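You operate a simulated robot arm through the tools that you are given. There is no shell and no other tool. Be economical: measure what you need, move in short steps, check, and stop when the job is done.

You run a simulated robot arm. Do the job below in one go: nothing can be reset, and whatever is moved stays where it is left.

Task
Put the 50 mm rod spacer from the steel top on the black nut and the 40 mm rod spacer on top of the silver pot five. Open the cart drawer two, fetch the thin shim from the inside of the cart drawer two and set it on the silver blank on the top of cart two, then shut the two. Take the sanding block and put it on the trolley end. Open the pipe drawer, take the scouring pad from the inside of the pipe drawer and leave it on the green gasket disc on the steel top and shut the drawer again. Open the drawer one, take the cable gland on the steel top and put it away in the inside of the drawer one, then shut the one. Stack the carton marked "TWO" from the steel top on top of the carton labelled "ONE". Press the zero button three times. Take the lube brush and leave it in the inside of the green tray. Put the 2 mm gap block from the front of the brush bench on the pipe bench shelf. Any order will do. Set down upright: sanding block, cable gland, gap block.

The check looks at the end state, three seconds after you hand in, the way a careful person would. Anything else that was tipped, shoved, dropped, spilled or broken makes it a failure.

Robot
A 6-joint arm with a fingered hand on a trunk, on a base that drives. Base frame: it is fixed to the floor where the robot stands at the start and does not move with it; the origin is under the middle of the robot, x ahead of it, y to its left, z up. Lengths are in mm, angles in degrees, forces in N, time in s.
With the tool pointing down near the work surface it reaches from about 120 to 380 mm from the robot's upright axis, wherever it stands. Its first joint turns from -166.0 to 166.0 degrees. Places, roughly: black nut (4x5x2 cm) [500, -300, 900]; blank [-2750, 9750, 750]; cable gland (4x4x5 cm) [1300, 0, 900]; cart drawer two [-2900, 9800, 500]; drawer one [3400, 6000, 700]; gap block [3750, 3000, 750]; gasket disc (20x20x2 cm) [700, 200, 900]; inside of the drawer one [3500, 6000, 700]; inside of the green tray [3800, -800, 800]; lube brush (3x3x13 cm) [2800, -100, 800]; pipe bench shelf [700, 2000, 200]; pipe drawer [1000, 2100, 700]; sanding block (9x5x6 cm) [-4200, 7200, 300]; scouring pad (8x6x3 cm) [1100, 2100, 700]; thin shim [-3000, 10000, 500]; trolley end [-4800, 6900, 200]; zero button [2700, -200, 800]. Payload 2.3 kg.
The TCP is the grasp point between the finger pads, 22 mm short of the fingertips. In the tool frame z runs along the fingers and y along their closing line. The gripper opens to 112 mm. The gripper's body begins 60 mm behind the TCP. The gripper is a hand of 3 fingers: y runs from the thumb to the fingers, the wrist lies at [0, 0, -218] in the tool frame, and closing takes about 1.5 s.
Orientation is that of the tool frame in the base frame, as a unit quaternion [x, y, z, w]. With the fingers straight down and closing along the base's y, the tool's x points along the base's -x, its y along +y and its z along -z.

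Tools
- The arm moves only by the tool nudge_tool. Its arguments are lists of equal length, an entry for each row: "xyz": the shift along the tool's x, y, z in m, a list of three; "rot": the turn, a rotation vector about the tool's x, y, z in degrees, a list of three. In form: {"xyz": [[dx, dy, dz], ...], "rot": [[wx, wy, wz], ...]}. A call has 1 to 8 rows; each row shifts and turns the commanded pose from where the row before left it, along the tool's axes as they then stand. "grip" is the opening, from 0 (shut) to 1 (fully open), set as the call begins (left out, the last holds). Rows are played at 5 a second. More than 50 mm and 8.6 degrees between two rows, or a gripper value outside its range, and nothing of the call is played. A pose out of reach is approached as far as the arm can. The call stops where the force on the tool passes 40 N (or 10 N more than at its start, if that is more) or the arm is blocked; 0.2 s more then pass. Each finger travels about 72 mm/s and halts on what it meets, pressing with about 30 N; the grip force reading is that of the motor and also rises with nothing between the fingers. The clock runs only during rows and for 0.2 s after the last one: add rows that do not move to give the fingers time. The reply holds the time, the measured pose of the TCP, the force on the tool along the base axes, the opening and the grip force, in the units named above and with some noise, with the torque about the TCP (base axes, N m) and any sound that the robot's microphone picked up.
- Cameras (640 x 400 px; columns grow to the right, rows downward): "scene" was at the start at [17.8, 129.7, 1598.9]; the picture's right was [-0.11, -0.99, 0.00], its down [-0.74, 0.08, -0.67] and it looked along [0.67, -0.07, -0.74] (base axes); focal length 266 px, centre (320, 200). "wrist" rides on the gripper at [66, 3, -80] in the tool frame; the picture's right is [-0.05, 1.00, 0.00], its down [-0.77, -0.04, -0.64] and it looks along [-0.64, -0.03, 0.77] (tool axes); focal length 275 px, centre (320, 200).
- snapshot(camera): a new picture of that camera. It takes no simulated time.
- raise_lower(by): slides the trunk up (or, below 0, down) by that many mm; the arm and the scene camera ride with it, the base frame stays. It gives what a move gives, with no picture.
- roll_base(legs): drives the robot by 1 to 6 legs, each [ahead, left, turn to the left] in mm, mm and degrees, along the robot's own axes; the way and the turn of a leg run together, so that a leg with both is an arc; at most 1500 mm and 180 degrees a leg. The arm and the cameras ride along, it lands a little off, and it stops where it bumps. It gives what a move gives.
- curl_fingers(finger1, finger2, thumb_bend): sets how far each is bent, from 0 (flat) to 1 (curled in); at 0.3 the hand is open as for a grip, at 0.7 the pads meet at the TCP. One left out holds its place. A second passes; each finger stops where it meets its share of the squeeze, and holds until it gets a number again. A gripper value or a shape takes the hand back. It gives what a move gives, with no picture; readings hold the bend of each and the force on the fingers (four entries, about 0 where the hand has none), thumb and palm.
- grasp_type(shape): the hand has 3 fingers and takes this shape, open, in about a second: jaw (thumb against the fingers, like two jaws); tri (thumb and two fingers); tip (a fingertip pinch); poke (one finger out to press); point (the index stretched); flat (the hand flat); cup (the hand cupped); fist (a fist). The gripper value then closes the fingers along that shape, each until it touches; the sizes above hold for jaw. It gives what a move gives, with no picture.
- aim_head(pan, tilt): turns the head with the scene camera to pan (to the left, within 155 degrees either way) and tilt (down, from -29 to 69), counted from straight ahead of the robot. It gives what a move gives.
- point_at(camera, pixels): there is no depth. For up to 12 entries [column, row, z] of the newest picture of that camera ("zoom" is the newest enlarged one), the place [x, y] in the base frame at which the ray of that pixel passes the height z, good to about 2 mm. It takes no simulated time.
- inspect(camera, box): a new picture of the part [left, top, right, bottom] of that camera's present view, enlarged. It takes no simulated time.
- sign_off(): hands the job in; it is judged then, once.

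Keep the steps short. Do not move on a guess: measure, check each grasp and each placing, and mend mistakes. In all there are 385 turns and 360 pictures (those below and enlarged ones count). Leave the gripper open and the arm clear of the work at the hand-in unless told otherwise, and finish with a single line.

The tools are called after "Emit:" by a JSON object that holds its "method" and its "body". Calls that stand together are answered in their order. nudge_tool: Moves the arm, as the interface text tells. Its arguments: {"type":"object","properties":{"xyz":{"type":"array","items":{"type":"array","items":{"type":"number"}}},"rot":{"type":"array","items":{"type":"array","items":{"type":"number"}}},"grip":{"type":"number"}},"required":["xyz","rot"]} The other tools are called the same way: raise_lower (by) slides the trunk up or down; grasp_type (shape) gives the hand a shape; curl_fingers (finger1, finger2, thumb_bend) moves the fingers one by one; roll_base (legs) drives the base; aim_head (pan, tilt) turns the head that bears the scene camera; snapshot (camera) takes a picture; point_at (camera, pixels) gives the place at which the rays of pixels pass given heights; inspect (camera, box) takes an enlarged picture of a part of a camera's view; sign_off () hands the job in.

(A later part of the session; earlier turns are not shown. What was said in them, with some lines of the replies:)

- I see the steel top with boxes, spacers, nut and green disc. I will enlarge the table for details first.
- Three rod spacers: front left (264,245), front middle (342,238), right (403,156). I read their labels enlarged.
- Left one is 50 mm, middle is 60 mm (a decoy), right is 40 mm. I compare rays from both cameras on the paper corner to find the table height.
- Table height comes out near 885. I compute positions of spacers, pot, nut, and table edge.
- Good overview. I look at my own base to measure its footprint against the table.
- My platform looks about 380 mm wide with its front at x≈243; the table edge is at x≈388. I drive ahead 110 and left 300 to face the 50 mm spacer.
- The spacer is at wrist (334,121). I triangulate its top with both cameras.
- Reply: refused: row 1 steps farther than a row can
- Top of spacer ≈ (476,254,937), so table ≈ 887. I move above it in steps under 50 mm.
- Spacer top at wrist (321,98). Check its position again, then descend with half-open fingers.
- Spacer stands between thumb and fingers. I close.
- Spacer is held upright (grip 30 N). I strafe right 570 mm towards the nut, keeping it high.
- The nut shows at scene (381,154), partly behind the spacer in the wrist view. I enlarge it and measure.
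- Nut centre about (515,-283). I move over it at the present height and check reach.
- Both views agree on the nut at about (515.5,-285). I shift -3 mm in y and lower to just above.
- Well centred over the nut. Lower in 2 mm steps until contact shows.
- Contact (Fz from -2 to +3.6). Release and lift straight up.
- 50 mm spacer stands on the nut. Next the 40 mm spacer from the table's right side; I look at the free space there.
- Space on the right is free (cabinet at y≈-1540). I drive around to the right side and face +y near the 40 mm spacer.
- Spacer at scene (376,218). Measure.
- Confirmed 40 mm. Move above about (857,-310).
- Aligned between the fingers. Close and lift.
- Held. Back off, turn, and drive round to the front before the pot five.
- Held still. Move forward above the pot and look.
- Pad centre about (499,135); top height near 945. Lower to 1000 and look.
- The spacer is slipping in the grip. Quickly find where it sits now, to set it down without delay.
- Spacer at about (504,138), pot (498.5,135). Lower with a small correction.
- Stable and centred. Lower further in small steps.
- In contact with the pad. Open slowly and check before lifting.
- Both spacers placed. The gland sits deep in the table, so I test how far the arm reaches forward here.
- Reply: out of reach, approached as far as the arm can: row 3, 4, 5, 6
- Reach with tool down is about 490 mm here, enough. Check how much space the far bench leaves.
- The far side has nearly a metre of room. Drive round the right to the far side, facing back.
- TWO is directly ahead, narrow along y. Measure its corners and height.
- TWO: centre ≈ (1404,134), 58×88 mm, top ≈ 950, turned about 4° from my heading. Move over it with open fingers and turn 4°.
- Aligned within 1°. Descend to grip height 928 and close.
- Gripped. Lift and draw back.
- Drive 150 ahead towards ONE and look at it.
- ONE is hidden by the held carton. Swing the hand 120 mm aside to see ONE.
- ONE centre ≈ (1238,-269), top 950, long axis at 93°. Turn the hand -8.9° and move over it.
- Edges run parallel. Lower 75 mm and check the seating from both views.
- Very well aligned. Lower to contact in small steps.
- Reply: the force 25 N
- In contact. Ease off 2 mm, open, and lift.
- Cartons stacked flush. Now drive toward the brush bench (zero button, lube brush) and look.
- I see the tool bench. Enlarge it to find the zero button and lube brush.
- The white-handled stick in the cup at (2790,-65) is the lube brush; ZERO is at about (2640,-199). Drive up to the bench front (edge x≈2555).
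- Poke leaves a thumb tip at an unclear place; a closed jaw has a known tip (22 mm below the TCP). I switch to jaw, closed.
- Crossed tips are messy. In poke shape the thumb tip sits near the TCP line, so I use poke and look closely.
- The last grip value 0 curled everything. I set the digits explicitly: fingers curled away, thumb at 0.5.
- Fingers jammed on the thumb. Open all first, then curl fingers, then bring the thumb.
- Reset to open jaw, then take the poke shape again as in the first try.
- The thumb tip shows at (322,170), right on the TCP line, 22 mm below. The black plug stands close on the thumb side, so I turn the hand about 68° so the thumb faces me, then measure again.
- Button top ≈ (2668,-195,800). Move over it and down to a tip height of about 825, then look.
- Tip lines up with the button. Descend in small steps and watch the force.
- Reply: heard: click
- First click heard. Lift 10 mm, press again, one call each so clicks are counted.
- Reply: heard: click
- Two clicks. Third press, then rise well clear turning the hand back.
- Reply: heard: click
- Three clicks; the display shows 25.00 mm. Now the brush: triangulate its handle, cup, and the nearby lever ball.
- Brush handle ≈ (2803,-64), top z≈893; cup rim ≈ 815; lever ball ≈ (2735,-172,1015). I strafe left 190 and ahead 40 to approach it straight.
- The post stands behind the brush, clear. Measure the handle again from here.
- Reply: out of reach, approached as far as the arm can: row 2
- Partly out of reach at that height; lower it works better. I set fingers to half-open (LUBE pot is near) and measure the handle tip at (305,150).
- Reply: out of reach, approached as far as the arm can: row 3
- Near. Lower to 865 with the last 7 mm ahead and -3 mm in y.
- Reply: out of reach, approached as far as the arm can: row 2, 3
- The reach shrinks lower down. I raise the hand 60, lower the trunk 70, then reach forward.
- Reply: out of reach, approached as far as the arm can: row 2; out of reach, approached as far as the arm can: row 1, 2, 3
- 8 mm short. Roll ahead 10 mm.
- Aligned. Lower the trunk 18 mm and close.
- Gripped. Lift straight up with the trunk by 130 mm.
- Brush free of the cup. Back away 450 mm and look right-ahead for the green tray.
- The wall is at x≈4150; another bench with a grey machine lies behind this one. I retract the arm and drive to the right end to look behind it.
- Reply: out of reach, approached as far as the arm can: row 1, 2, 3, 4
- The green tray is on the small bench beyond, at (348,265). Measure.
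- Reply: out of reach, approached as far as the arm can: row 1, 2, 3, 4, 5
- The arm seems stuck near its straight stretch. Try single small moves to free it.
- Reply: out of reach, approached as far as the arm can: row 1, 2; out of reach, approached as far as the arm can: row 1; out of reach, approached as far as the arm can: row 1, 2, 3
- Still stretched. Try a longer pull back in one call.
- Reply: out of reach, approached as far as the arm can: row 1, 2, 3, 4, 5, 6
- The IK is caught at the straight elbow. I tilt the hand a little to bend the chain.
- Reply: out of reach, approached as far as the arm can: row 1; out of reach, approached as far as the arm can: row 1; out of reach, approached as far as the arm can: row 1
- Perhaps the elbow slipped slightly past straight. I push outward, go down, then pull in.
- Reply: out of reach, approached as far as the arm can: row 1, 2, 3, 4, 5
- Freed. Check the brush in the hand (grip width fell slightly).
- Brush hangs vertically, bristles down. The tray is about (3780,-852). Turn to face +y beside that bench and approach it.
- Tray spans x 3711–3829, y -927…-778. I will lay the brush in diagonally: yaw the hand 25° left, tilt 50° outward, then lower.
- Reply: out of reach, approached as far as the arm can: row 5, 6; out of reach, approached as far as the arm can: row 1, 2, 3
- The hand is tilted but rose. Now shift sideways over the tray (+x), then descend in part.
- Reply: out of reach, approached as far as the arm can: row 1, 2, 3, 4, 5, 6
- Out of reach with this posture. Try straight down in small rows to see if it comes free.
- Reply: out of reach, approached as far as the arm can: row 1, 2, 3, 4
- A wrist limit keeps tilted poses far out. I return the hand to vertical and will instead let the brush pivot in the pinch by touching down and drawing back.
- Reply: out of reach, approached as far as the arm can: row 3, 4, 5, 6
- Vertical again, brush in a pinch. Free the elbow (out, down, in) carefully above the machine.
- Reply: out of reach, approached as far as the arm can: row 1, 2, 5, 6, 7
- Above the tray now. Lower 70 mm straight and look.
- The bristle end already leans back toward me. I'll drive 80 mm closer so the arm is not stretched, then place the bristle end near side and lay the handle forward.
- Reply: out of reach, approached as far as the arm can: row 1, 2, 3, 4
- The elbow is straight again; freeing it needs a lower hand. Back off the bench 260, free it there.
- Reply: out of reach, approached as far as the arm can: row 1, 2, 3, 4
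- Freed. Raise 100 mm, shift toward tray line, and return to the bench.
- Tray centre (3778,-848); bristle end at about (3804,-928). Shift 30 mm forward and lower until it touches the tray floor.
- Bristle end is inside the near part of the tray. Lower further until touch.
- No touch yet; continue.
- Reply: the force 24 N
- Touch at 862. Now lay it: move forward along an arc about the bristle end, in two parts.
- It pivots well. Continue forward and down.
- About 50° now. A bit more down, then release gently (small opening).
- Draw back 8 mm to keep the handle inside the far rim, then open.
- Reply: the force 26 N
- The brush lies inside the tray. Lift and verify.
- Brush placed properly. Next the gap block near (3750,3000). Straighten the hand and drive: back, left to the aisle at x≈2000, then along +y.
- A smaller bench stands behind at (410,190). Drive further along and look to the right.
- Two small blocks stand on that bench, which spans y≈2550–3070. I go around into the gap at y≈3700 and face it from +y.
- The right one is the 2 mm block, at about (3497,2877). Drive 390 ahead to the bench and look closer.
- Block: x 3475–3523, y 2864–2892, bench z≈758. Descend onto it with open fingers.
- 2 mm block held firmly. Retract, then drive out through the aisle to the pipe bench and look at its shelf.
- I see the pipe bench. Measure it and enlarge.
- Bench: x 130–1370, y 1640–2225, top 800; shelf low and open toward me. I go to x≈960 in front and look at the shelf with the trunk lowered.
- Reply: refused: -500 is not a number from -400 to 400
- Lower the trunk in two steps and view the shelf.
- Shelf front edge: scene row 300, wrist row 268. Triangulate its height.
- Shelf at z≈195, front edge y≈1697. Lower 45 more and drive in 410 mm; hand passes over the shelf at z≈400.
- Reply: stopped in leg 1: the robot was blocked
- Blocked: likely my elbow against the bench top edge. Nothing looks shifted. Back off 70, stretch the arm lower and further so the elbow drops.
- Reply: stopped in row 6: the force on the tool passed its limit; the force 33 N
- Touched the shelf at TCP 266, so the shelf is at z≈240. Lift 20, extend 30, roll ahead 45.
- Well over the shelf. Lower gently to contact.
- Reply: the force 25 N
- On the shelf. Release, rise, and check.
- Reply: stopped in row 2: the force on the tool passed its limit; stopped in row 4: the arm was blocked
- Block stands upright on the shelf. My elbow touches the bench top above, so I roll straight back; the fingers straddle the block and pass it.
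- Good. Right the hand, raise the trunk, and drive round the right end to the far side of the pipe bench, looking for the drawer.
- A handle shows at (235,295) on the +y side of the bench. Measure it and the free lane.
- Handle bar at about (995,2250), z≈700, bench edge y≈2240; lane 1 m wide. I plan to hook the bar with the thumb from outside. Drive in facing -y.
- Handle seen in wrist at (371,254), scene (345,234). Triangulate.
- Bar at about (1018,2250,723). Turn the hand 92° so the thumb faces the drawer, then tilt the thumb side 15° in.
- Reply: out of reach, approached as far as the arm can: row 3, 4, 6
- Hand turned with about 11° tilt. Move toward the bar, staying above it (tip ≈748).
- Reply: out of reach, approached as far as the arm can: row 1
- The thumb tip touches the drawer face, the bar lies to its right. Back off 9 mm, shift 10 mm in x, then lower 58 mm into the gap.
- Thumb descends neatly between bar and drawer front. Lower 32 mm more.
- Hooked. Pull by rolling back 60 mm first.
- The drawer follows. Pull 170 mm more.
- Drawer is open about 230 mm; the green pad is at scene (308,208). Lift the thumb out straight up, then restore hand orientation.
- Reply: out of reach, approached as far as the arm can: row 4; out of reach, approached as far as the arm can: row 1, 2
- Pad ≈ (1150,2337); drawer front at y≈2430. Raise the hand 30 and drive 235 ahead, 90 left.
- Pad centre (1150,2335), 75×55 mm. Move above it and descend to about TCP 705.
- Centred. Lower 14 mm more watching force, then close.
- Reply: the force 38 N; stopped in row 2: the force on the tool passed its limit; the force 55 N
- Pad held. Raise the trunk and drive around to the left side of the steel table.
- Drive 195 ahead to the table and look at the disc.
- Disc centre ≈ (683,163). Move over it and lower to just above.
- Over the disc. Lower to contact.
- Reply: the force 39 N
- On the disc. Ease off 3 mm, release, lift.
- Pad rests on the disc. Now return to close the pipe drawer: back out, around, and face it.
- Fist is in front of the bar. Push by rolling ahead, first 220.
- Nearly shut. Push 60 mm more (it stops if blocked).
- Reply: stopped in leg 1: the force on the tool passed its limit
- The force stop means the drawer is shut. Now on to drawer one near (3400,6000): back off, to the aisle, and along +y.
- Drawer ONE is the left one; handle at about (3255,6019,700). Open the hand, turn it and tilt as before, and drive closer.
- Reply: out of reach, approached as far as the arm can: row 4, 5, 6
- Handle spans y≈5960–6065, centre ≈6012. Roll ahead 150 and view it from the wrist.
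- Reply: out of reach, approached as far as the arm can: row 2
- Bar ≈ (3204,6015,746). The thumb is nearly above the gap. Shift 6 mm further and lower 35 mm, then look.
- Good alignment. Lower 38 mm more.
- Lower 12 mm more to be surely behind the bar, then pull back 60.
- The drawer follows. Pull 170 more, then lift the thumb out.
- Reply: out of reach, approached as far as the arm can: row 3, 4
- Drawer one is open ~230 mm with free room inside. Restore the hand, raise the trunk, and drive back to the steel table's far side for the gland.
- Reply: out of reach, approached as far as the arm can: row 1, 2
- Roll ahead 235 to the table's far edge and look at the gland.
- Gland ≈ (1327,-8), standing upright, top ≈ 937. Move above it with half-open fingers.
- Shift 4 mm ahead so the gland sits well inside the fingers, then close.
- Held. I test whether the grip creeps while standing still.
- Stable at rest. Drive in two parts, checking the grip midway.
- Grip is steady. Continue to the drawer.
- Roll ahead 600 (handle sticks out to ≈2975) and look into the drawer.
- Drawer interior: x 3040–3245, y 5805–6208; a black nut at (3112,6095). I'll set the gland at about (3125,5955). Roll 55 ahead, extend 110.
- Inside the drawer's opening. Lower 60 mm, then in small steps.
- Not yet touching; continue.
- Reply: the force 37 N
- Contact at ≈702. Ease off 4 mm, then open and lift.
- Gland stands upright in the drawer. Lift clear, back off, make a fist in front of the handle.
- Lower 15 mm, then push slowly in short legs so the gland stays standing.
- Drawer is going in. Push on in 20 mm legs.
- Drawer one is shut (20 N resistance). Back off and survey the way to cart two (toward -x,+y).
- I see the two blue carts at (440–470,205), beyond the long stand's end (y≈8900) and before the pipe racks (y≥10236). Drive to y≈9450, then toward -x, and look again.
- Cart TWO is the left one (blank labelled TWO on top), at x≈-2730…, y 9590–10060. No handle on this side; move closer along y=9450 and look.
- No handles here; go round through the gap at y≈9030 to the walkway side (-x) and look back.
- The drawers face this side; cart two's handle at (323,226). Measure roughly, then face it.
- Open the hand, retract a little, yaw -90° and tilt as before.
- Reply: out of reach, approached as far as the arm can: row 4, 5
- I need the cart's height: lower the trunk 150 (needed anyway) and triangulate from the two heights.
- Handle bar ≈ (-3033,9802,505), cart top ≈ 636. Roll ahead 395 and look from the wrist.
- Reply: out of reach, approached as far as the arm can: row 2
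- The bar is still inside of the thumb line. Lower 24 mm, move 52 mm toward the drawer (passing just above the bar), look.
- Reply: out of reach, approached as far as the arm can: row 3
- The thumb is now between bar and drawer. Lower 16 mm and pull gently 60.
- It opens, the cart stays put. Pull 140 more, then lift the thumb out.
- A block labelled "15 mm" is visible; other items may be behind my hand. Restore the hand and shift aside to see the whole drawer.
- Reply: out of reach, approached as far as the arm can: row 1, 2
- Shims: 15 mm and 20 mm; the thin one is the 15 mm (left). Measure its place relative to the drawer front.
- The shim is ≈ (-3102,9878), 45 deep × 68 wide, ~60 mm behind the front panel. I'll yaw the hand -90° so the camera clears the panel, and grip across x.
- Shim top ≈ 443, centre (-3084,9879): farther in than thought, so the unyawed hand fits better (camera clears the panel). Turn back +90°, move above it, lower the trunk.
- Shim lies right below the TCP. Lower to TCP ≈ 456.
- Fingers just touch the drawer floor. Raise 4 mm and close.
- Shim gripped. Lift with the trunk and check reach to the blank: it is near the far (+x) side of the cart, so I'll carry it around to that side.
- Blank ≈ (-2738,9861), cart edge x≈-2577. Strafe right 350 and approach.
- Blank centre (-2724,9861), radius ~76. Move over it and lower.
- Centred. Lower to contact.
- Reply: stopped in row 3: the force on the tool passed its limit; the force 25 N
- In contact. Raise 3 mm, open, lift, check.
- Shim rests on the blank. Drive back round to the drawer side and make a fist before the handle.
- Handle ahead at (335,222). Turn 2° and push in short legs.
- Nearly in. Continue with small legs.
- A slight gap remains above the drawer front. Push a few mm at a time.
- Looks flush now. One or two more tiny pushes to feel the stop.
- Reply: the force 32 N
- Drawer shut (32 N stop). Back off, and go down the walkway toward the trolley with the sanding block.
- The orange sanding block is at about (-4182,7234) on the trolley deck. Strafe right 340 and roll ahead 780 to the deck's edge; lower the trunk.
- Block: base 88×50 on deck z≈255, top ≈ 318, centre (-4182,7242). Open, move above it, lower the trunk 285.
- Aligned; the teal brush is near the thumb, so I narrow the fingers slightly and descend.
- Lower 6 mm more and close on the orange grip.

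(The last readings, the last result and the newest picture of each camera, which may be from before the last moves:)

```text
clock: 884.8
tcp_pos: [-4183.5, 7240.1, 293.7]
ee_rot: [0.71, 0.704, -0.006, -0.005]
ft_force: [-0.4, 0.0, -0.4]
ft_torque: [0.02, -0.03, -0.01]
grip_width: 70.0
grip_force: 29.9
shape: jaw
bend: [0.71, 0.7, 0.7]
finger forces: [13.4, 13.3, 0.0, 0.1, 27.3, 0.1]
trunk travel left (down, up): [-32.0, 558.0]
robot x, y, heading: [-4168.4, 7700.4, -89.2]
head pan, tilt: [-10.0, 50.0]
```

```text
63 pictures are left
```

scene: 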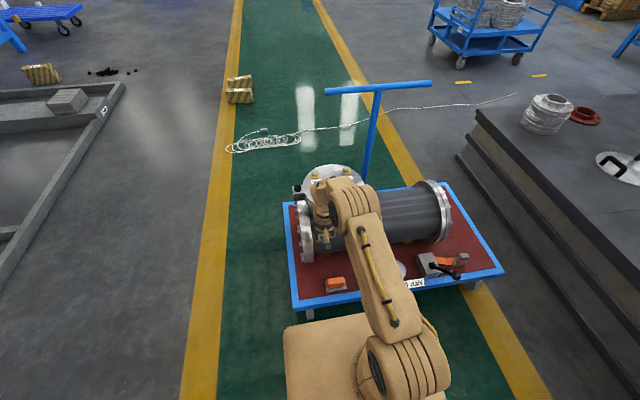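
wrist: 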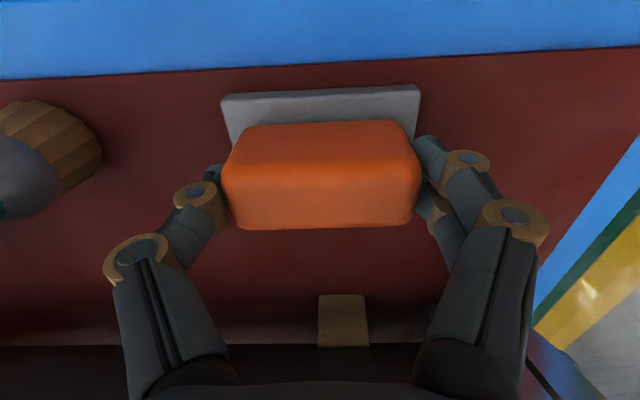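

Gripped at 70 mm. Lift 50 mm and check that the whole block comes along.

Emit:
{"method": "nudge_tool", "body": {"xyz": [[0, 0, -0.02], [0, 0, -0.03], [0, 0, 0]], "rot": [[0, 0, 0], [0, 0, 0], [0, 0, 0]]}}

Emit:
{"method": "raise_lower", "body": {"by": 300}}

Emit:
{"method": "snapshot", "body": {"camera": "wrist"}}

Emit:
{"method": "snapshot", "body": {"camera": "scene"}}

```text
clock: 885.6
tcp_pos: [-4182.8, 7242.1, 342.2]
ee_rot: [0.709, 0.705, -0.005, -0.005]
ft_force: [0.0, 0.2, -1.3]
ft_torque: [-0.01, -0.01, -0.01]
grip_width: 70.2
grip_force: 30.3
shape: jaw
bend: [0.71, 0.7, 0.7]
finger forces: [13.6, 13.6, 0.0, 0.0, 27.3, 0.0]
trunk travel left (down, up): [-32.0, 558.0]
robot x, y, heading: [-4167.6, 7699.9, -89.4]
head pan, tilt: [-10.0, 50.0]
```

```text
clock: 888.6
tcp_pos: [-4182.1, 7241.8, 641.9]
ee_rot: [0.709, 0.705, -0.006, -0.005]
ft_force: [-0.6, 0.1, -1.4]
ft_torque: [-0.02, 0.01, 0.0]
grip_width: 70.2
grip_force: 30.3
shape: jaw
bend: [0.71, 0.7, 0.7]
finger forces: [13.7, 13.6, 0.0, 0.0, 27.3, 0.0]
trunk travel left (down, up): [-332.0, 258.0]
robot x, y, heading: [-4166.3, 7700.5, -89.8]
head pan, tilt: [-10.0, 50.0]
```

```text
62 pictures are left
```

wrist: 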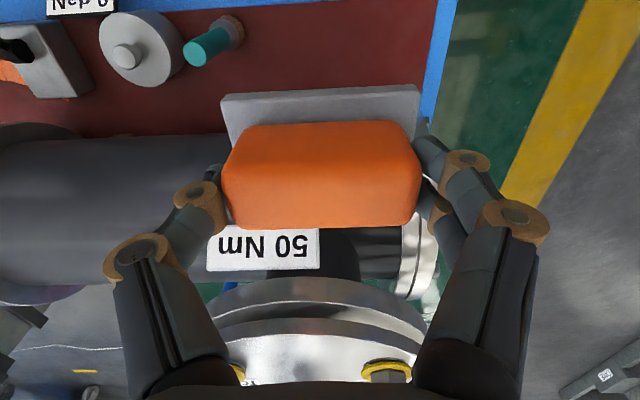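

```text
61 pictures are left
```

scene: 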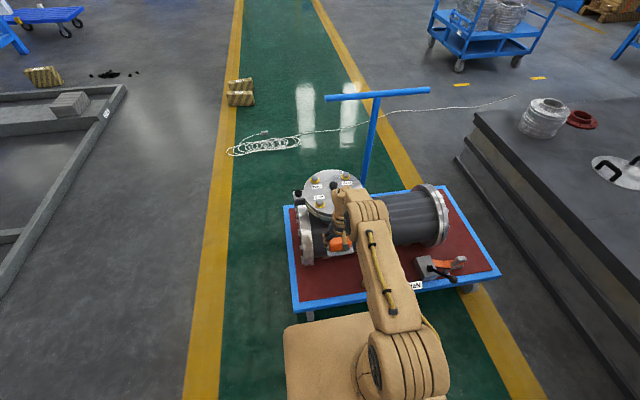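

Whole block held. Measure the free end of the deck (right side).

Emit:
{"method": "inspect", "body": {"camera": "scene", "box": [390, 180, 520, 300]}}

Emit:
{"method": "point_at", "body": {"camera": "scene", "pixels": [[468, 235, 255], [470, 222, 255], [500, 268, 255], [442, 185, 255], [466, 262, 300], [300, 310, 255], [452, 236, 255], [505, 215, 0], [610, 385, 0]]}}

```text
3.33 times, centred on (455, 240) of scene
```

zoom: 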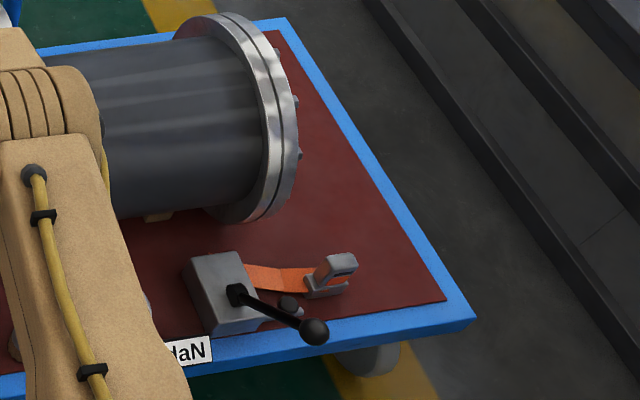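

```text
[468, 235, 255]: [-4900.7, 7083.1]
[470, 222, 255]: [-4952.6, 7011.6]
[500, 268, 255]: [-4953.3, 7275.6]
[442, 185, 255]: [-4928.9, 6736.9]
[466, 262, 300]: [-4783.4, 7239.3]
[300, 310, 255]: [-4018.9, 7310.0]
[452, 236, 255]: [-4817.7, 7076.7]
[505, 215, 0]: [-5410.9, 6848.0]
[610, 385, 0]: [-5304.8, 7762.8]
```

Deck end free area: about x -4925…-4820, y≈7140 (flange beyond, clamp at (-4783,7239)). I'll set the block at (-4872,7140). Strafe right 690, ahead 100.

Emit:
{"method": "roll_base", "body": {"legs": [[0, -690, -0.5], [100, 0, 0]]}}

Emit:
{"method": "raise_lower", "body": {"by": -180}}

Emit:
{"method": "snapshot", "body": {"camera": "wrist"}}

Emit:
{"method": "snapshot", "body": {"camera": "scene"}}

```text
clock: 892.5
tcp_pos: [-4871.7, 7237.7, 643.6]
ee_rot: [0.76, 0.65, -0.006, -0.006]
ft_force: [-0.5, 0.3, -0.6]
ft_torque: [0.01, -0.01, -0.02]
grip_width: 70.0
grip_force: 30.0
shape: jaw
bend: [0.71, 0.7, 0.7]
finger forces: [14.2, 14.1, 0.0, 0.0, 28.3, 0.0]
trunk travel left (down, up): [-332.0, 258.0]
robot x, y, heading: [-4793.2, 7689.2, -98.2]
head pan, tilt: [-10.0, 50.0]
stopped in leg 1: the robot was blocked; the commanded pose is now the measured one
```

```text
clock: 894.5
tcp_pos: [-4872.5, 7236.5, 463.0]
ee_rot: [0.761, 0.649, -0.005, -0.005]
ft_force: [-0.1, 0.4, -0.8]
ft_torque: [-0.03, 0.01, 0.01]
grip_width: 70.0
grip_force: 30.1
shape: jaw
bend: [0.71, 0.7, 0.7]
finger forces: [14.2, 14.1, 0.0, 0.1, 28.4, 0.0]
trunk travel left (down, up): [-152.0, 438.0]
robot x, y, heading: [-4792.6, 7683.3, -98.1]
head pan, tilt: [-10.0, 50.0]
```

```text
59 pictures are left
```

wrist: 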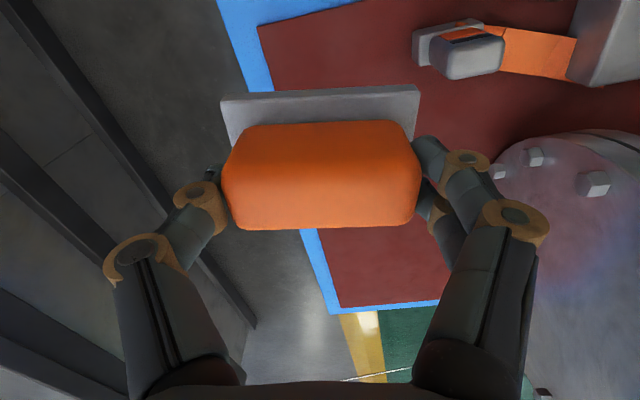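

```text
58 pictures are left
```

scene: 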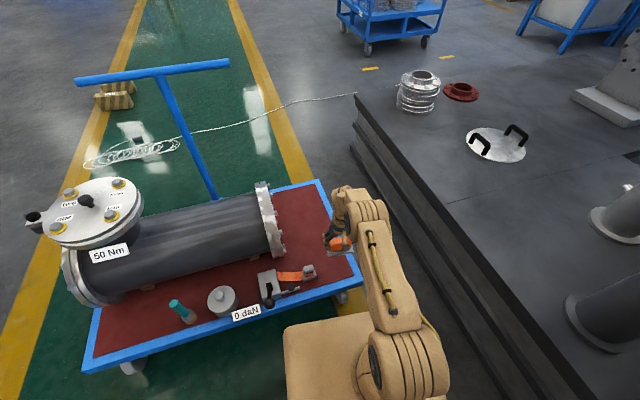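

I was stopped by the steps on the right (heading now -98°). The trolley-end zone is hinted near y≈6900, which I could reach from the other (-y) side. Measure the hose coil and the space there.

Emit:
{"method": "point_at", "body": {"camera": "scene", "pixels": [[135, 160, 0], [90, 165, 0], [190, 138, 0], [270, 108, 0], [355, 93, 0], [325, 180, 250], [362, 285, 250], [215, 198, 250], [85, 372, 250], [280, 255, 255], [318, 215, 255], [300, 240, 255]]}}

Emit:
{"method": "inspect", "body": {"camera": "scene", "box": [200, 160, 380, 310]}}

```text
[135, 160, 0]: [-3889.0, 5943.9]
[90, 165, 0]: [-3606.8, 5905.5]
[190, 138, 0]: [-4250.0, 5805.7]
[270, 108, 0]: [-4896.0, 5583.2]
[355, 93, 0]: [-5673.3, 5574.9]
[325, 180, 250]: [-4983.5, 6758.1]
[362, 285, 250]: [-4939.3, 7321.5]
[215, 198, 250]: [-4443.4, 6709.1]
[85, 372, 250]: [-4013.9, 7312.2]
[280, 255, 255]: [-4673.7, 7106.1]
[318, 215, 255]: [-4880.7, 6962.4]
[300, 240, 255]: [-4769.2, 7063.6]
```

```text
2.67 times, centred on (290, 235) of scene
```

zoom: 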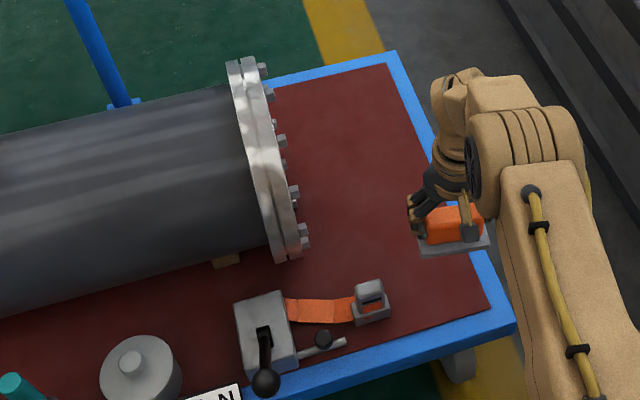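

Emit:
{"method": "point_at", "body": {"camera": "scene", "pixels": [[152, 73, 600], [152, 73, 700], [152, 73, 800], [152, 73, 900], [75, 82, 800], [229, 63, 800]]}}

```text
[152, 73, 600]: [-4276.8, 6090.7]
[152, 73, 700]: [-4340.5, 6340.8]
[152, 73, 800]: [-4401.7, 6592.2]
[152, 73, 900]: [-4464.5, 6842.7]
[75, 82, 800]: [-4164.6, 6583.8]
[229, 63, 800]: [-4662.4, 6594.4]
```

The T-handle leans out to about (-4418,6650,827). I go around via x≈-3680 to the -y side, arm raised and retracted, staying clear of the hose at y<5960.

Emit:
{"method": "raise_lower", "body": {"by": 280}}

Emit:
{"method": "nudge_tool", "body": {"xyz": [[0.045, 0, -0.01], [0.045, 0, -0.01], [0.045, 0, 0], [0.045, 0, 0], [0, 0, 0]], "rot": [[0, 0, 0], [0, 0, 0], [0, 0, 0], [0, 0, 0], [0, 0, 0]]}}

Emit:
{"method": "roll_base", "body": {"legs": [[-120, 350, 8.2], [0, 750, 0], [0, 0, 180]]}}

Emit:
{"method": "aim_head", "body": {"pan": 130, "tilt": 35}}

Emit:
{"method": "snapshot", "body": {"camera": "scene"}}

```text
clock: 897.3
tcp_pos: [-4871.1, 7237.0, 743.5]
ee_rot: [0.76, 0.65, -0.005, -0.006]
ft_force: [-0.3, 0.1, -1.5]
ft_torque: [0.01, 0.02, 0.0]
grip_width: 70.1
grip_force: 30.0
shape: jaw
bend: [0.71, 0.7, 0.7]
finger forces: [14.2, 14.1, 0.1, 0.1, 28.3, 0.0]
trunk travel left (down, up): [-432.0, 158.0]
robot x, y, heading: [-4790.2, 7687.4, -98.0]
head pan, tilt: [-10.0, 50.0]
```

```text
clock: 898.5
tcp_pos: [-4844.3, 7415.9, 762.3]
ee_rot: [0.76, 0.65, -0.006, -0.005]
ft_force: [-0.6, -0.5, -1.2]
ft_torque: [0.01, -0.01, 0.03]
grip_width: 70.2
grip_force: 29.3
shape: jaw
bend: [0.71, 0.7, 0.7]
finger forces: [13.8, 13.7, 0.0, 0.1, 27.4, 0.0]
trunk travel left (down, up): [-432.0, 158.0]
robot x, y, heading: [-4791.7, 7687.6, -98.1]
head pan, tilt: [-10.0, 50.0]
```

```text
clock: 911.8
tcp_pos: [-3670.4, 8064.1, 762.8]
ee_rot: [-0.694, 0.72, -0.005, 0.006]
ft_force: [-0.2, 1.0, -1.4]
ft_torque: [0.0, 0.01, 0.02]
grip_width: 70.1
grip_force: 30.0
shape: jaw
bend: [0.71, 0.7, 0.7]
finger forces: [13.8, 13.8, 0.1, 0.0, 27.5, 0.0]
trunk travel left (down, up): [-432.0, 158.0]
robot x, y, heading: [-3690.7, 7781.2, 89.0]
head pan, tilt: [-10.0, 50.0]
```

```text
clock: 914.0
tcp_pos: [-3670.1, 8064.6, 762.4]
ee_rot: [-0.694, 0.72, -0.006, 0.004]
ft_force: [1.1, 0.0, -1.0]
ft_torque: [0.01, 0.01, 0.0]
grip_width: 70.3
grip_force: 30.2
shape: jaw
bend: [0.71, 0.7, 0.7]
finger forces: [13.9, 13.8, 0.0, 0.1, 27.5, 0.0]
trunk travel left (down, up): [-432.0, 158.0]
robot x, y, heading: [-3690.7, 7787.4, 88.8]
head pan, tilt: [130.0, 35.0]
```

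```text
56 pictures are left
```

scene: 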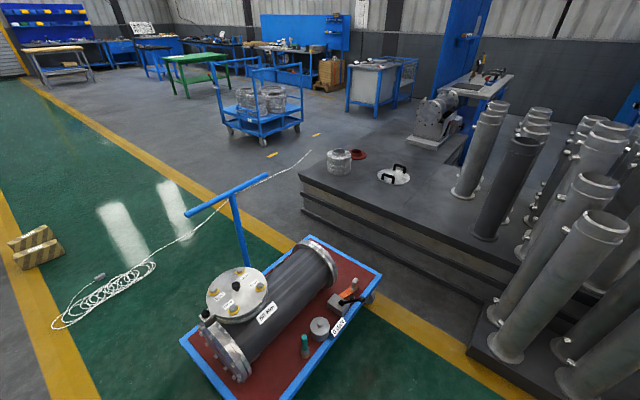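

Emit:
{"method": "point_at", "body": {"camera": "scene", "pixels": [[55, 328, 0], [110, 295, 0], [155, 265, 0], [195, 232, 0], [40, 270, 0], [60, 250, 0], [228, 194, 827], [300, 212, 0], [470, 355, 0], [310, 237, 250]]}}

```text
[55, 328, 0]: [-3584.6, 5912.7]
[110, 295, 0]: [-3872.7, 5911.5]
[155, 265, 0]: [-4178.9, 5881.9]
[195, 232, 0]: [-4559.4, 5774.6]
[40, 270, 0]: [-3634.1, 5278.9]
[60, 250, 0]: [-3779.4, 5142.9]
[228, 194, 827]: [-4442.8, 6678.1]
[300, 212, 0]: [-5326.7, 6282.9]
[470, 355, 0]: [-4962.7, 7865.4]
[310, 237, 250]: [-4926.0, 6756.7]
```

Path is clear: coil up to y≈5960, T-bar at y≈6660. Back to y≈6222, then strafe left 1195.

Emit:
{"method": "roll_base", "body": {"legs": [[-1450, 0, 1], [-112, 0, 0]]}}

Emit:
{"method": "roll_base", "body": {"legs": [[0, 600, 0], [0, 595, 0]]}}

Emit:
{"method": "aim_head", "body": {"pan": -10, "tilt": 48}}

Emit:
{"method": "snapshot", "body": {"camera": "scene"}}

```text
clock: 922.0
tcp_pos: [-3691.2, 6513.8, 762.5]
ee_rot: [-0.701, 0.714, -0.005, 0.006]
ft_force: [-1.3, 0.5, -2.0]
ft_torque: [0.02, -0.02, -0.02]
grip_width: 70.1
grip_force: 30.1
shape: jaw
bend: [0.71, 0.7, 0.7]
finger forces: [13.8, 13.6, 0.1, 0.0, 27.5, 0.1]
trunk travel left (down, up): [-432.0, 158.0]
robot x, y, heading: [-3706.1, 6238.2, 90.0]
head pan, tilt: [130.0, 35.0]
```

```text
clock: 928.4
tcp_pos: [-4885.2, 6520.1, 761.2]
ee_rot: [-0.7, 0.714, -0.007, 0.005]
ft_force: [0.0, 0.2, -2.2]
ft_torque: [0.05, 0.01, 0.03]
grip_width: 70.4
grip_force: 29.9
shape: jaw
bend: [0.71, 0.7, 0.7]
finger forces: [13.9, 13.6, 0.0, 0.1, 27.6, 0.0]
trunk travel left (down, up): [-432.0, 158.0]
robot x, y, heading: [-4902.4, 6246.3, 90.0]
head pan, tilt: [130.0, 35.0]
```

```text
clock: 930.6
tcp_pos: [-4886.9, 6520.5, 762.8]
ee_rot: [-0.7, 0.714, -0.006, 0.005]
ft_force: [0.0, 0.6, -2.0]
ft_torque: [-0.03, 0.03, -0.01]
grip_width: 70.5
grip_force: 29.9
shape: jaw
bend: [0.71, 0.7, 0.7]
finger forces: [13.9, 13.7, 0.0, 0.0, 27.5, 0.1]
trunk travel left (down, up): [-432.0, 158.0]
robot x, y, heading: [-4901.1, 6242.2, 90.0]
head pan, tilt: [-10.0, 48.0]
```

```text
55 pictures are left
```

scene: 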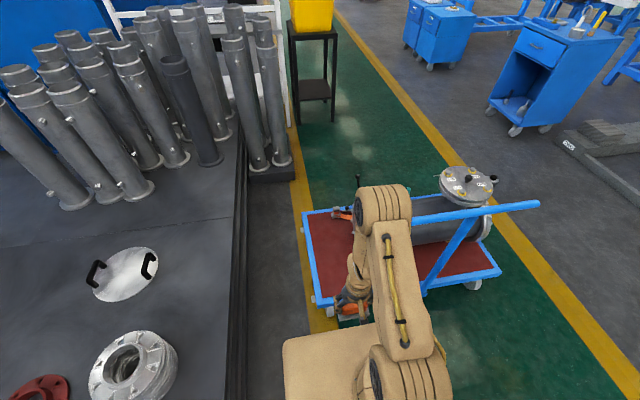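

Emit:
{"method": "point_at", "body": {"camera": "scene", "pixels": [[412, 219, 827], [538, 204, 827], [313, 308, 255], [302, 214, 255], [430, 291, 255], [335, 212, 300], [378, 209, 300]]}}

Emit:
{"method": "inspect", "body": {"camera": "scene", "box": [280, 170, 560, 340]}}

Emit:
{"method": "snapshot", "body": {"camera": "wrist"}}

```text
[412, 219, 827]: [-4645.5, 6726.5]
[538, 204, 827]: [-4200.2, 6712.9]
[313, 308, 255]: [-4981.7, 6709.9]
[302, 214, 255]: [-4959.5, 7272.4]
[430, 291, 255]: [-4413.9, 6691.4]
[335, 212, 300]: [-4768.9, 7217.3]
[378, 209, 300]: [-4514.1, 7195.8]
```

```text
2.29 times, centred on (420, 255) of scene
```

zoom: 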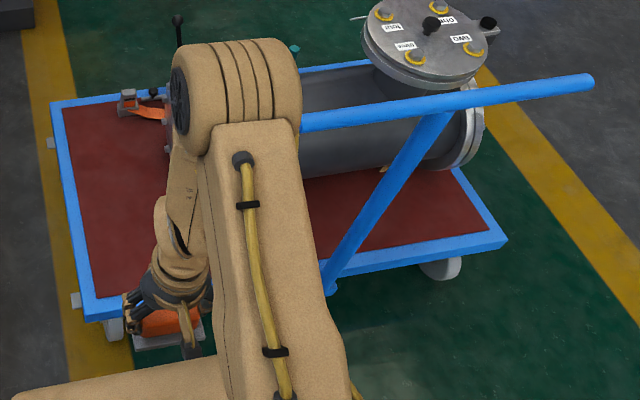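

```text
53 pictures are left
```

wrist: 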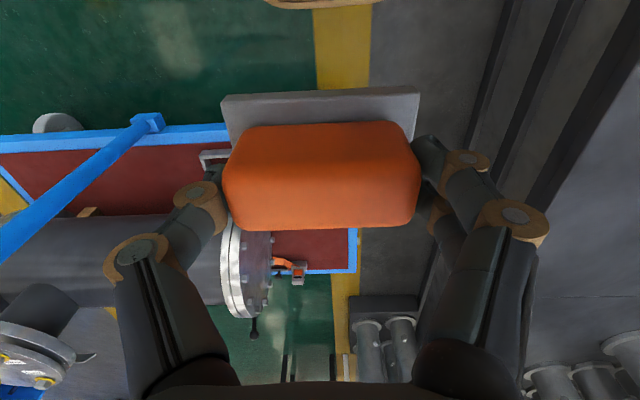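

Deck here: left edge x≈-4970, near edge y≈6705. Target (-4855,6890). Roll ahead 165, then extend over the deck end.

Emit:
{"method": "roll_base", "body": {"legs": [[165, 0, 0]]}}

Emit:
{"method": "nudge_tool", "body": {"xyz": [[-0.045, -0.008, 0], [-0.045, -0.008, 0], [-0.045, -0.008, 0.01], [-0.045, -0.008, 0.01], [-0.018, 0, 0], [0, 0, 0]], "rot": [[0, 0, 0], [0, 0, 0], [0, 0, 0], [0, 0, 0], [0, 0, 0], [0, 0, 0]]}}

Emit:
{"method": "snapshot", "body": {"camera": "wrist"}}

```text
clock: 932.0
tcp_pos: [-4886.3, 6685.3, 761.8]
ee_rot: [-0.701, 0.713, -0.005, 0.005]
ft_force: [-0.4, 0.6, -1.6]
ft_torque: [0.0, 0.02, -0.03]
grip_width: 69.9
grip_force: 30.2
shape: jaw
bend: [0.71, 0.7, 0.7]
finger forces: [13.9, 13.7, 0.0, 0.0, 27.5, 0.0]
trunk travel left (down, up): [-432.0, 158.0]
robot x, y, heading: [-4901.9, 6403.9, 90.1]
head pan, tilt: [-10.0, 48.0]
```

```text
clock: 933.4
tcp_pos: [-4849.4, 6882.8, 742.5]
ee_rot: [-0.701, 0.713, -0.006, 0.005]
ft_force: [-0.1, 0.3, -1.0]
ft_torque: [0.0, -0.03, -0.02]
grip_width: 70.0
grip_force: 30.4
shape: jaw
bend: [0.71, 0.7, 0.7]
finger forces: [13.7, 13.6, 0.0, 0.0, 27.2, 0.1]
trunk travel left (down, up): [-432.0, 158.0]
robot x, y, heading: [-4900.2, 6404.9, 89.9]
head pan, tilt: [-10.0, 48.0]
```

```text
52 pictures are left
```

wrist: 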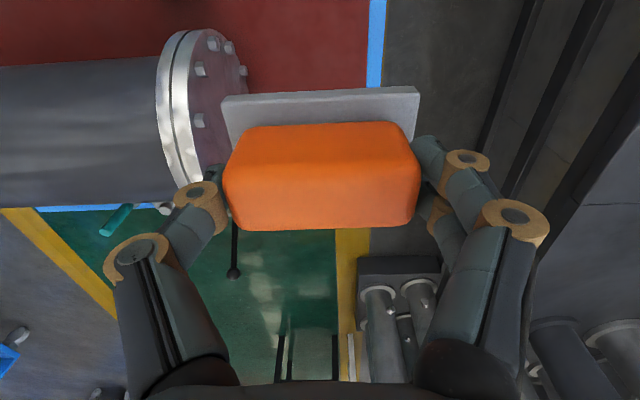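

The spot below is clear deck between flange and edge. Lower the trunk 390.

Emit:
{"method": "raise_lower", "body": {"by": -390}}

Emit:
{"method": "snapshot", "body": {"camera": "wrist"}}

```text
clock: 937.2
tcp_pos: [-4850.8, 6882.5, 353.5]
ee_rot: [-0.701, 0.714, -0.006, 0.006]
ft_force: [-0.1, 0.4, -1.5]
ft_torque: [0.02, 0.03, 0.02]
grip_width: 70.1
grip_force: 30.0
shape: jaw
bend: [0.71, 0.7, 0.7]
finger forces: [13.8, 13.6, 0.0, 0.1, 27.1, 0.0]
trunk travel left (down, up): [-42.0, 548.0]
robot x, y, heading: [-4899.7, 6409.4, 90.1]
head pan, tilt: [-10.0, 48.0]
```

```text
51 pictures are left
```

wrist: 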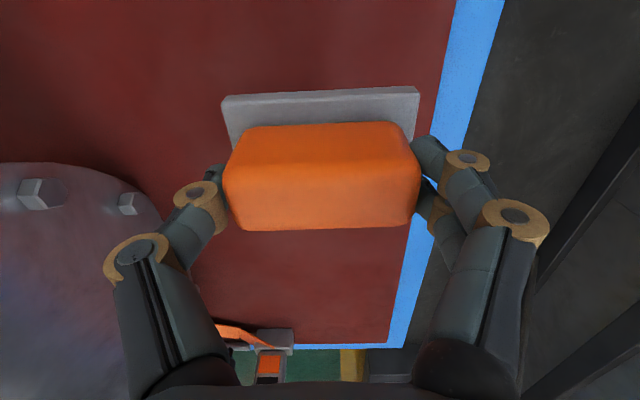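

Lower 50 mm, then gently to contact.

Emit:
{"method": "nudge_tool", "body": {"xyz": [[0, 0, 0.025], [0, 0, 0.025], [0, 0, 0]], "rot": [[0, 0, 0], [0, 0, 0], [0, 0, 0]]}}

Emit:
{"method": "nudge_tool", "body": {"xyz": [[0, 0, 0.003], [0, 0, 0.002], [0, 0, 0]], "rot": [[0, 0, 0], [0, 0, 0], [0, 0, 0]]}}

Emit:
{"method": "nudge_tool", "body": {"xyz": [[0, 0, 0.0015], [0, 0, 0.0015], [0, 0, 0]], "rot": [[0, 0, 0], [0, 0, 0], [0, 0, 0]]}}

```text
clock: 938.0
tcp_pos: [-4851.2, 6877.9, 304.7]
ee_rot: [-0.701, 0.713, -0.006, 0.006]
ft_force: [-0.2, -0.2, -2.0]
ft_torque: [0.0, -0.01, 0.0]
grip_width: 70.1
grip_force: 30.2
shape: jaw
bend: [0.71, 0.7, 0.7]
finger forces: [13.7, 13.6, 0.0, 0.0, 27.2, 0.1]
out of reach, approached as far as the arm can: row 2
trunk travel left (down, up): [-42.0, 548.0]
robot x, y, heading: [-4907.5, 6406.1, 90.2]
head pan, tilt: [-10.0, 48.0]
```

```text
clock: 938.8
tcp_pos: [-4850.8, 6876.2, 300.7]
ee_rot: [-0.701, 0.714, -0.005, 0.007]
ft_force: [-0.3, 0.8, -2.1]
ft_torque: [0.0, 0.02, 0.0]
grip_width: 70.2
grip_force: 30.1
shape: jaw
bend: [0.71, 0.7, 0.7]
finger forces: [13.6, 13.6, 0.0, 0.1, 27.1, 0.1]
trunk travel left (down, up): [-42.0, 548.0]
robot x, y, heading: [-4902.1, 6404.7, 90.0]
head pan, tilt: [-10.0, 48.0]
```

```text
clock: 939.6
tcp_pos: [-4851.8, 6874.0, 298.2]
ee_rot: [-0.7, 0.714, -0.005, 0.006]
ft_force: [0.4, 1.0, -2.1]
ft_torque: [-0.02, 0.03, -0.01]
grip_width: 70.0
grip_force: 29.8
shape: jaw
bend: [0.71, 0.7, 0.7]
finger forces: [13.7, 13.6, 0.0, 0.0, 27.2, 0.0]
out of reach, approached as far as the arm can: row 2
trunk travel left (down, up): [-42.0, 548.0]
robot x, y, heading: [-4901.1, 6407.9, 90.0]
head pan, tilt: [-10.0, 48.0]
```

At the arm's limit; use the trunk for the last millimetres.

Emit:
{"method": "raise_lower", "body": {"by": -3}}

Emit:
{"method": "raise_lower", "body": {"by": -2}}

Emit:
{"method": "raise_lower", "body": {"by": -2}}

```text
clock: 940.1
tcp_pos: [-4851.0, 6873.9, 293.2]
ee_rot: [-0.701, 0.713, -0.005, 0.005]
ft_force: [-0.3, 0.3, -0.7]
ft_torque: [-0.01, 0.04, 0.01]
grip_width: 70.0
grip_force: 30.3
shape: jaw
bend: [0.71, 0.7, 0.7]
finger forces: [13.7, 13.5, 0.1, 0.0, 27.1, 0.0]
trunk travel left (down, up): [-39.0, 551.0]
robot x, y, heading: [-4904.9, 6410.0, 90.2]
head pan, tilt: [-10.0, 48.0]
```

```text
clock: 940.6
tcp_pos: [-4850.4, 6874.5, 294.5]
ee_rot: [-0.701, 0.713, -0.004, 0.006]
ft_force: [0.7, 0.1, 2.7]
ft_torque: [0.03, 0.14, 0.05]
grip_width: 69.7
grip_force: 30.2
shape: jaw
bend: [0.71, 0.71, 0.7]
finger forces: [13.8, 13.7, 0.1, 0.0, 27.8, 0.0]
trunk travel left (down, up): [-37.0, 553.0]
robot x, y, heading: [-4899.6, 6410.5, 90.0]
head pan, tilt: [-10.0, 48.0]
```

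```text
clock: 941.1
tcp_pos: [-4852.1, 6874.3, 292.6]
ee_rot: [-0.701, 0.713, -0.004, 0.007]
ft_force: [0.4, -1.4, 13.1]
ft_torque: [0.0, 0.2, 0.06]
grip_width: 69.4
grip_force: 30.0
shape: jaw
bend: [0.71, 0.71, 0.7]
finger forces: [14.4, 14.3, 0.1, 0.0, 29.3, 0.0]
trunk travel left (down, up): [-35.0, 555.0]
robot x, y, heading: [-4900.6, 6408.3, 90.1]
head pan, tilt: [-10.0, 48.0]
```

Contact (13 N). Release, then raise by trunk and check.

Emit:
{"method": "nudge_tool", "body": {"xyz": [[0, 0, 0], [0, 0, 0], [0, 0, 0], [0, 0, 0], [0, 0, 0]], "rot": [[0, 0, 0], [0, 0, 0], [0, 0, 0], [0, 0, 0], [0, 0, 0]], "grip": 1}}

Emit:
{"method": "raise_lower", "body": {"by": 140}}

Emit:
{"method": "snapshot", "body": {"camera": "wrist"}}

```text
clock: 942.3
tcp_pos: [-4850.7, 6874.1, 291.0]
ee_rot: [-0.701, 0.713, -0.005, 0.006]
ft_force: [0.2, 0.3, 0.2]
ft_torque: [-0.03, -0.04, 0.03]
grip_width: 112.1
grip_force: 0.0
shape: jaw
bend: [0.3, 0.3, 0.3]
finger forces: [0.1, 0.1, 0.0, 0.0, 0.0, 0.1]
trunk travel left (down, up): [-35.0, 555.0]
robot x, y, heading: [-4903.1, 6404.6, 90.1]
head pan, tilt: [-10.0, 48.0]
```

```text
clock: 944.0
tcp_pos: [-4849.7, 6874.1, 432.7]
ee_rot: [-0.701, 0.714, -0.004, 0.006]
ft_force: [-0.3, -0.2, 0.4]
ft_torque: [-0.02, 0.01, -0.02]
grip_width: 112.1
grip_force: 0.0
shape: jaw
bend: [0.3, 0.3, 0.3]
finger forces: [0.0, 0.0, 0.0, 0.1, 0.0, 0.1]
trunk travel left (down, up): [-175.0, 415.0]
robot x, y, heading: [-4900.8, 6407.7, 89.7]
head pan, tilt: [-10.0, 48.0]
```

```text
50 pictures are left
```

wrist: 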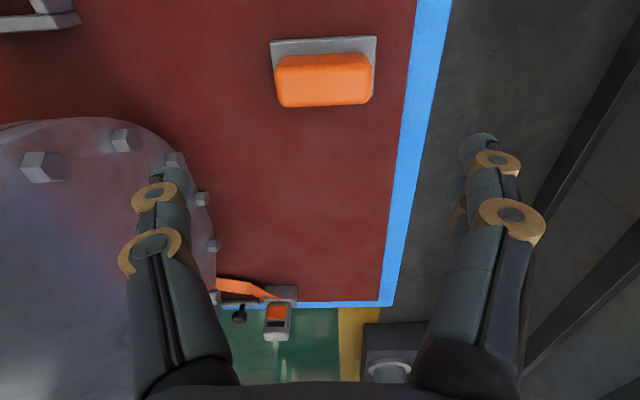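

The sanding block stands upright on the trolley end. Raise the arm and back clear.

Emit:
{"method": "raise_lower", "body": {"by": 300}}

Emit:
{"method": "roll_base", "body": {"legs": [[-160, 0, 0]]}}

Emit:
{"method": "snapshot", "body": {"camera": "scene"}}

```text
clock: 947.0
tcp_pos: [-4851.3, 6874.9, 731.9]
ee_rot: [-0.702, 0.713, -0.005, 0.007]
ft_force: [-0.9, 0.3, -0.6]
ft_torque: [0.0, 0.03, 0.01]
grip_width: 111.9
grip_force: 0.2
shape: jaw
bend: [0.3, 0.3, 0.3]
finger forces: [0.1, 0.0, 0.0, 0.0, 0.0, 0.1]
trunk travel left (down, up): [-475.0, 115.0]
robot x, y, heading: [-4903.0, 6403.7, 90.1]
head pan, tilt: [-10.0, 48.0]
```

```text
clock: 948.4
tcp_pos: [-4850.7, 6713.1, 731.7]
ee_rot: [-0.701, 0.713, -0.005, 0.006]
ft_force: [0.8, 0.6, -0.5]
ft_torque: [0.0, 0.01, -0.01]
grip_width: 111.8
grip_force: 0.0
shape: jaw
bend: [0.3, 0.3, 0.3]
finger forces: [0.2, 0.0, 0.0, 0.1, 0.0, 0.0]
trunk travel left (down, up): [-475.0, 115.0]
robot x, y, heading: [-4903.8, 6246.7, 89.9]
head pan, tilt: [-10.0, 48.0]
```

```text
49 pictures are left
```

scene: 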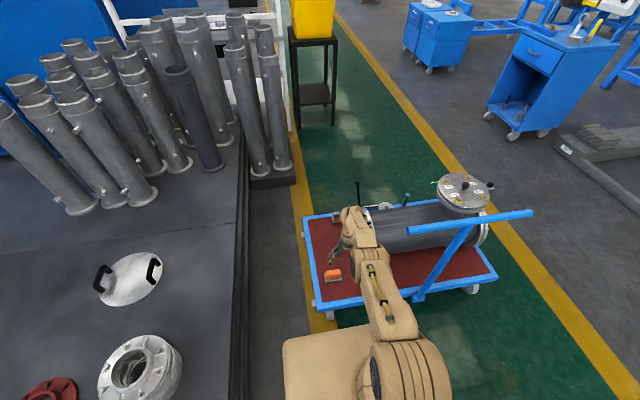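

Block in place at (333,275). Retract the arm, then hand in.

Emit:
{"method": "nudge_tool", "body": {"xyz": [[0.04, 0, 0], [0.04, 0, 0], [0.04, 0, 0], [0.04, 0, 0], [0, 0, 0]], "rot": [[0, 0, 0], [0, 0, 0], [0, 0, 0], [0, 0, 0], [0, 0, 0]], "grip": 1}}

Emit:
{"method": "sign_off", "body": {}}

```text
clock: 949.6
tcp_pos: [-4855.3, 6564.7, 730.9]
ee_rot: [-0.702, 0.713, -0.001, 0.003]
ft_force: [0.7, 0.6, -1.3]
ft_torque: [0.0, -0.01, 0.0]
grip_width: 112.3
grip_force: 0.0
shape: jaw
bend: [0.3, 0.3, 0.3]
finger forces: [0.0, 0.0, 0.1, 0.1, 0.0, 0.1]
out of reach, approached as far as the arm can: row 4
trunk travel left (down, up): [-475.0, 115.0]
robot x, y, heading: [-4903.8, 6248.4, 89.8]
head pan, tilt: [-10.0, 48.0]
```

```text
The job is handed in.
```

All the tasks are done and the job is handed in; unconfirmed are the gland after its drawer was shut, the exact trolley-end spot, and two base bumps (pipe bench, steps) that moved nothing I could see.
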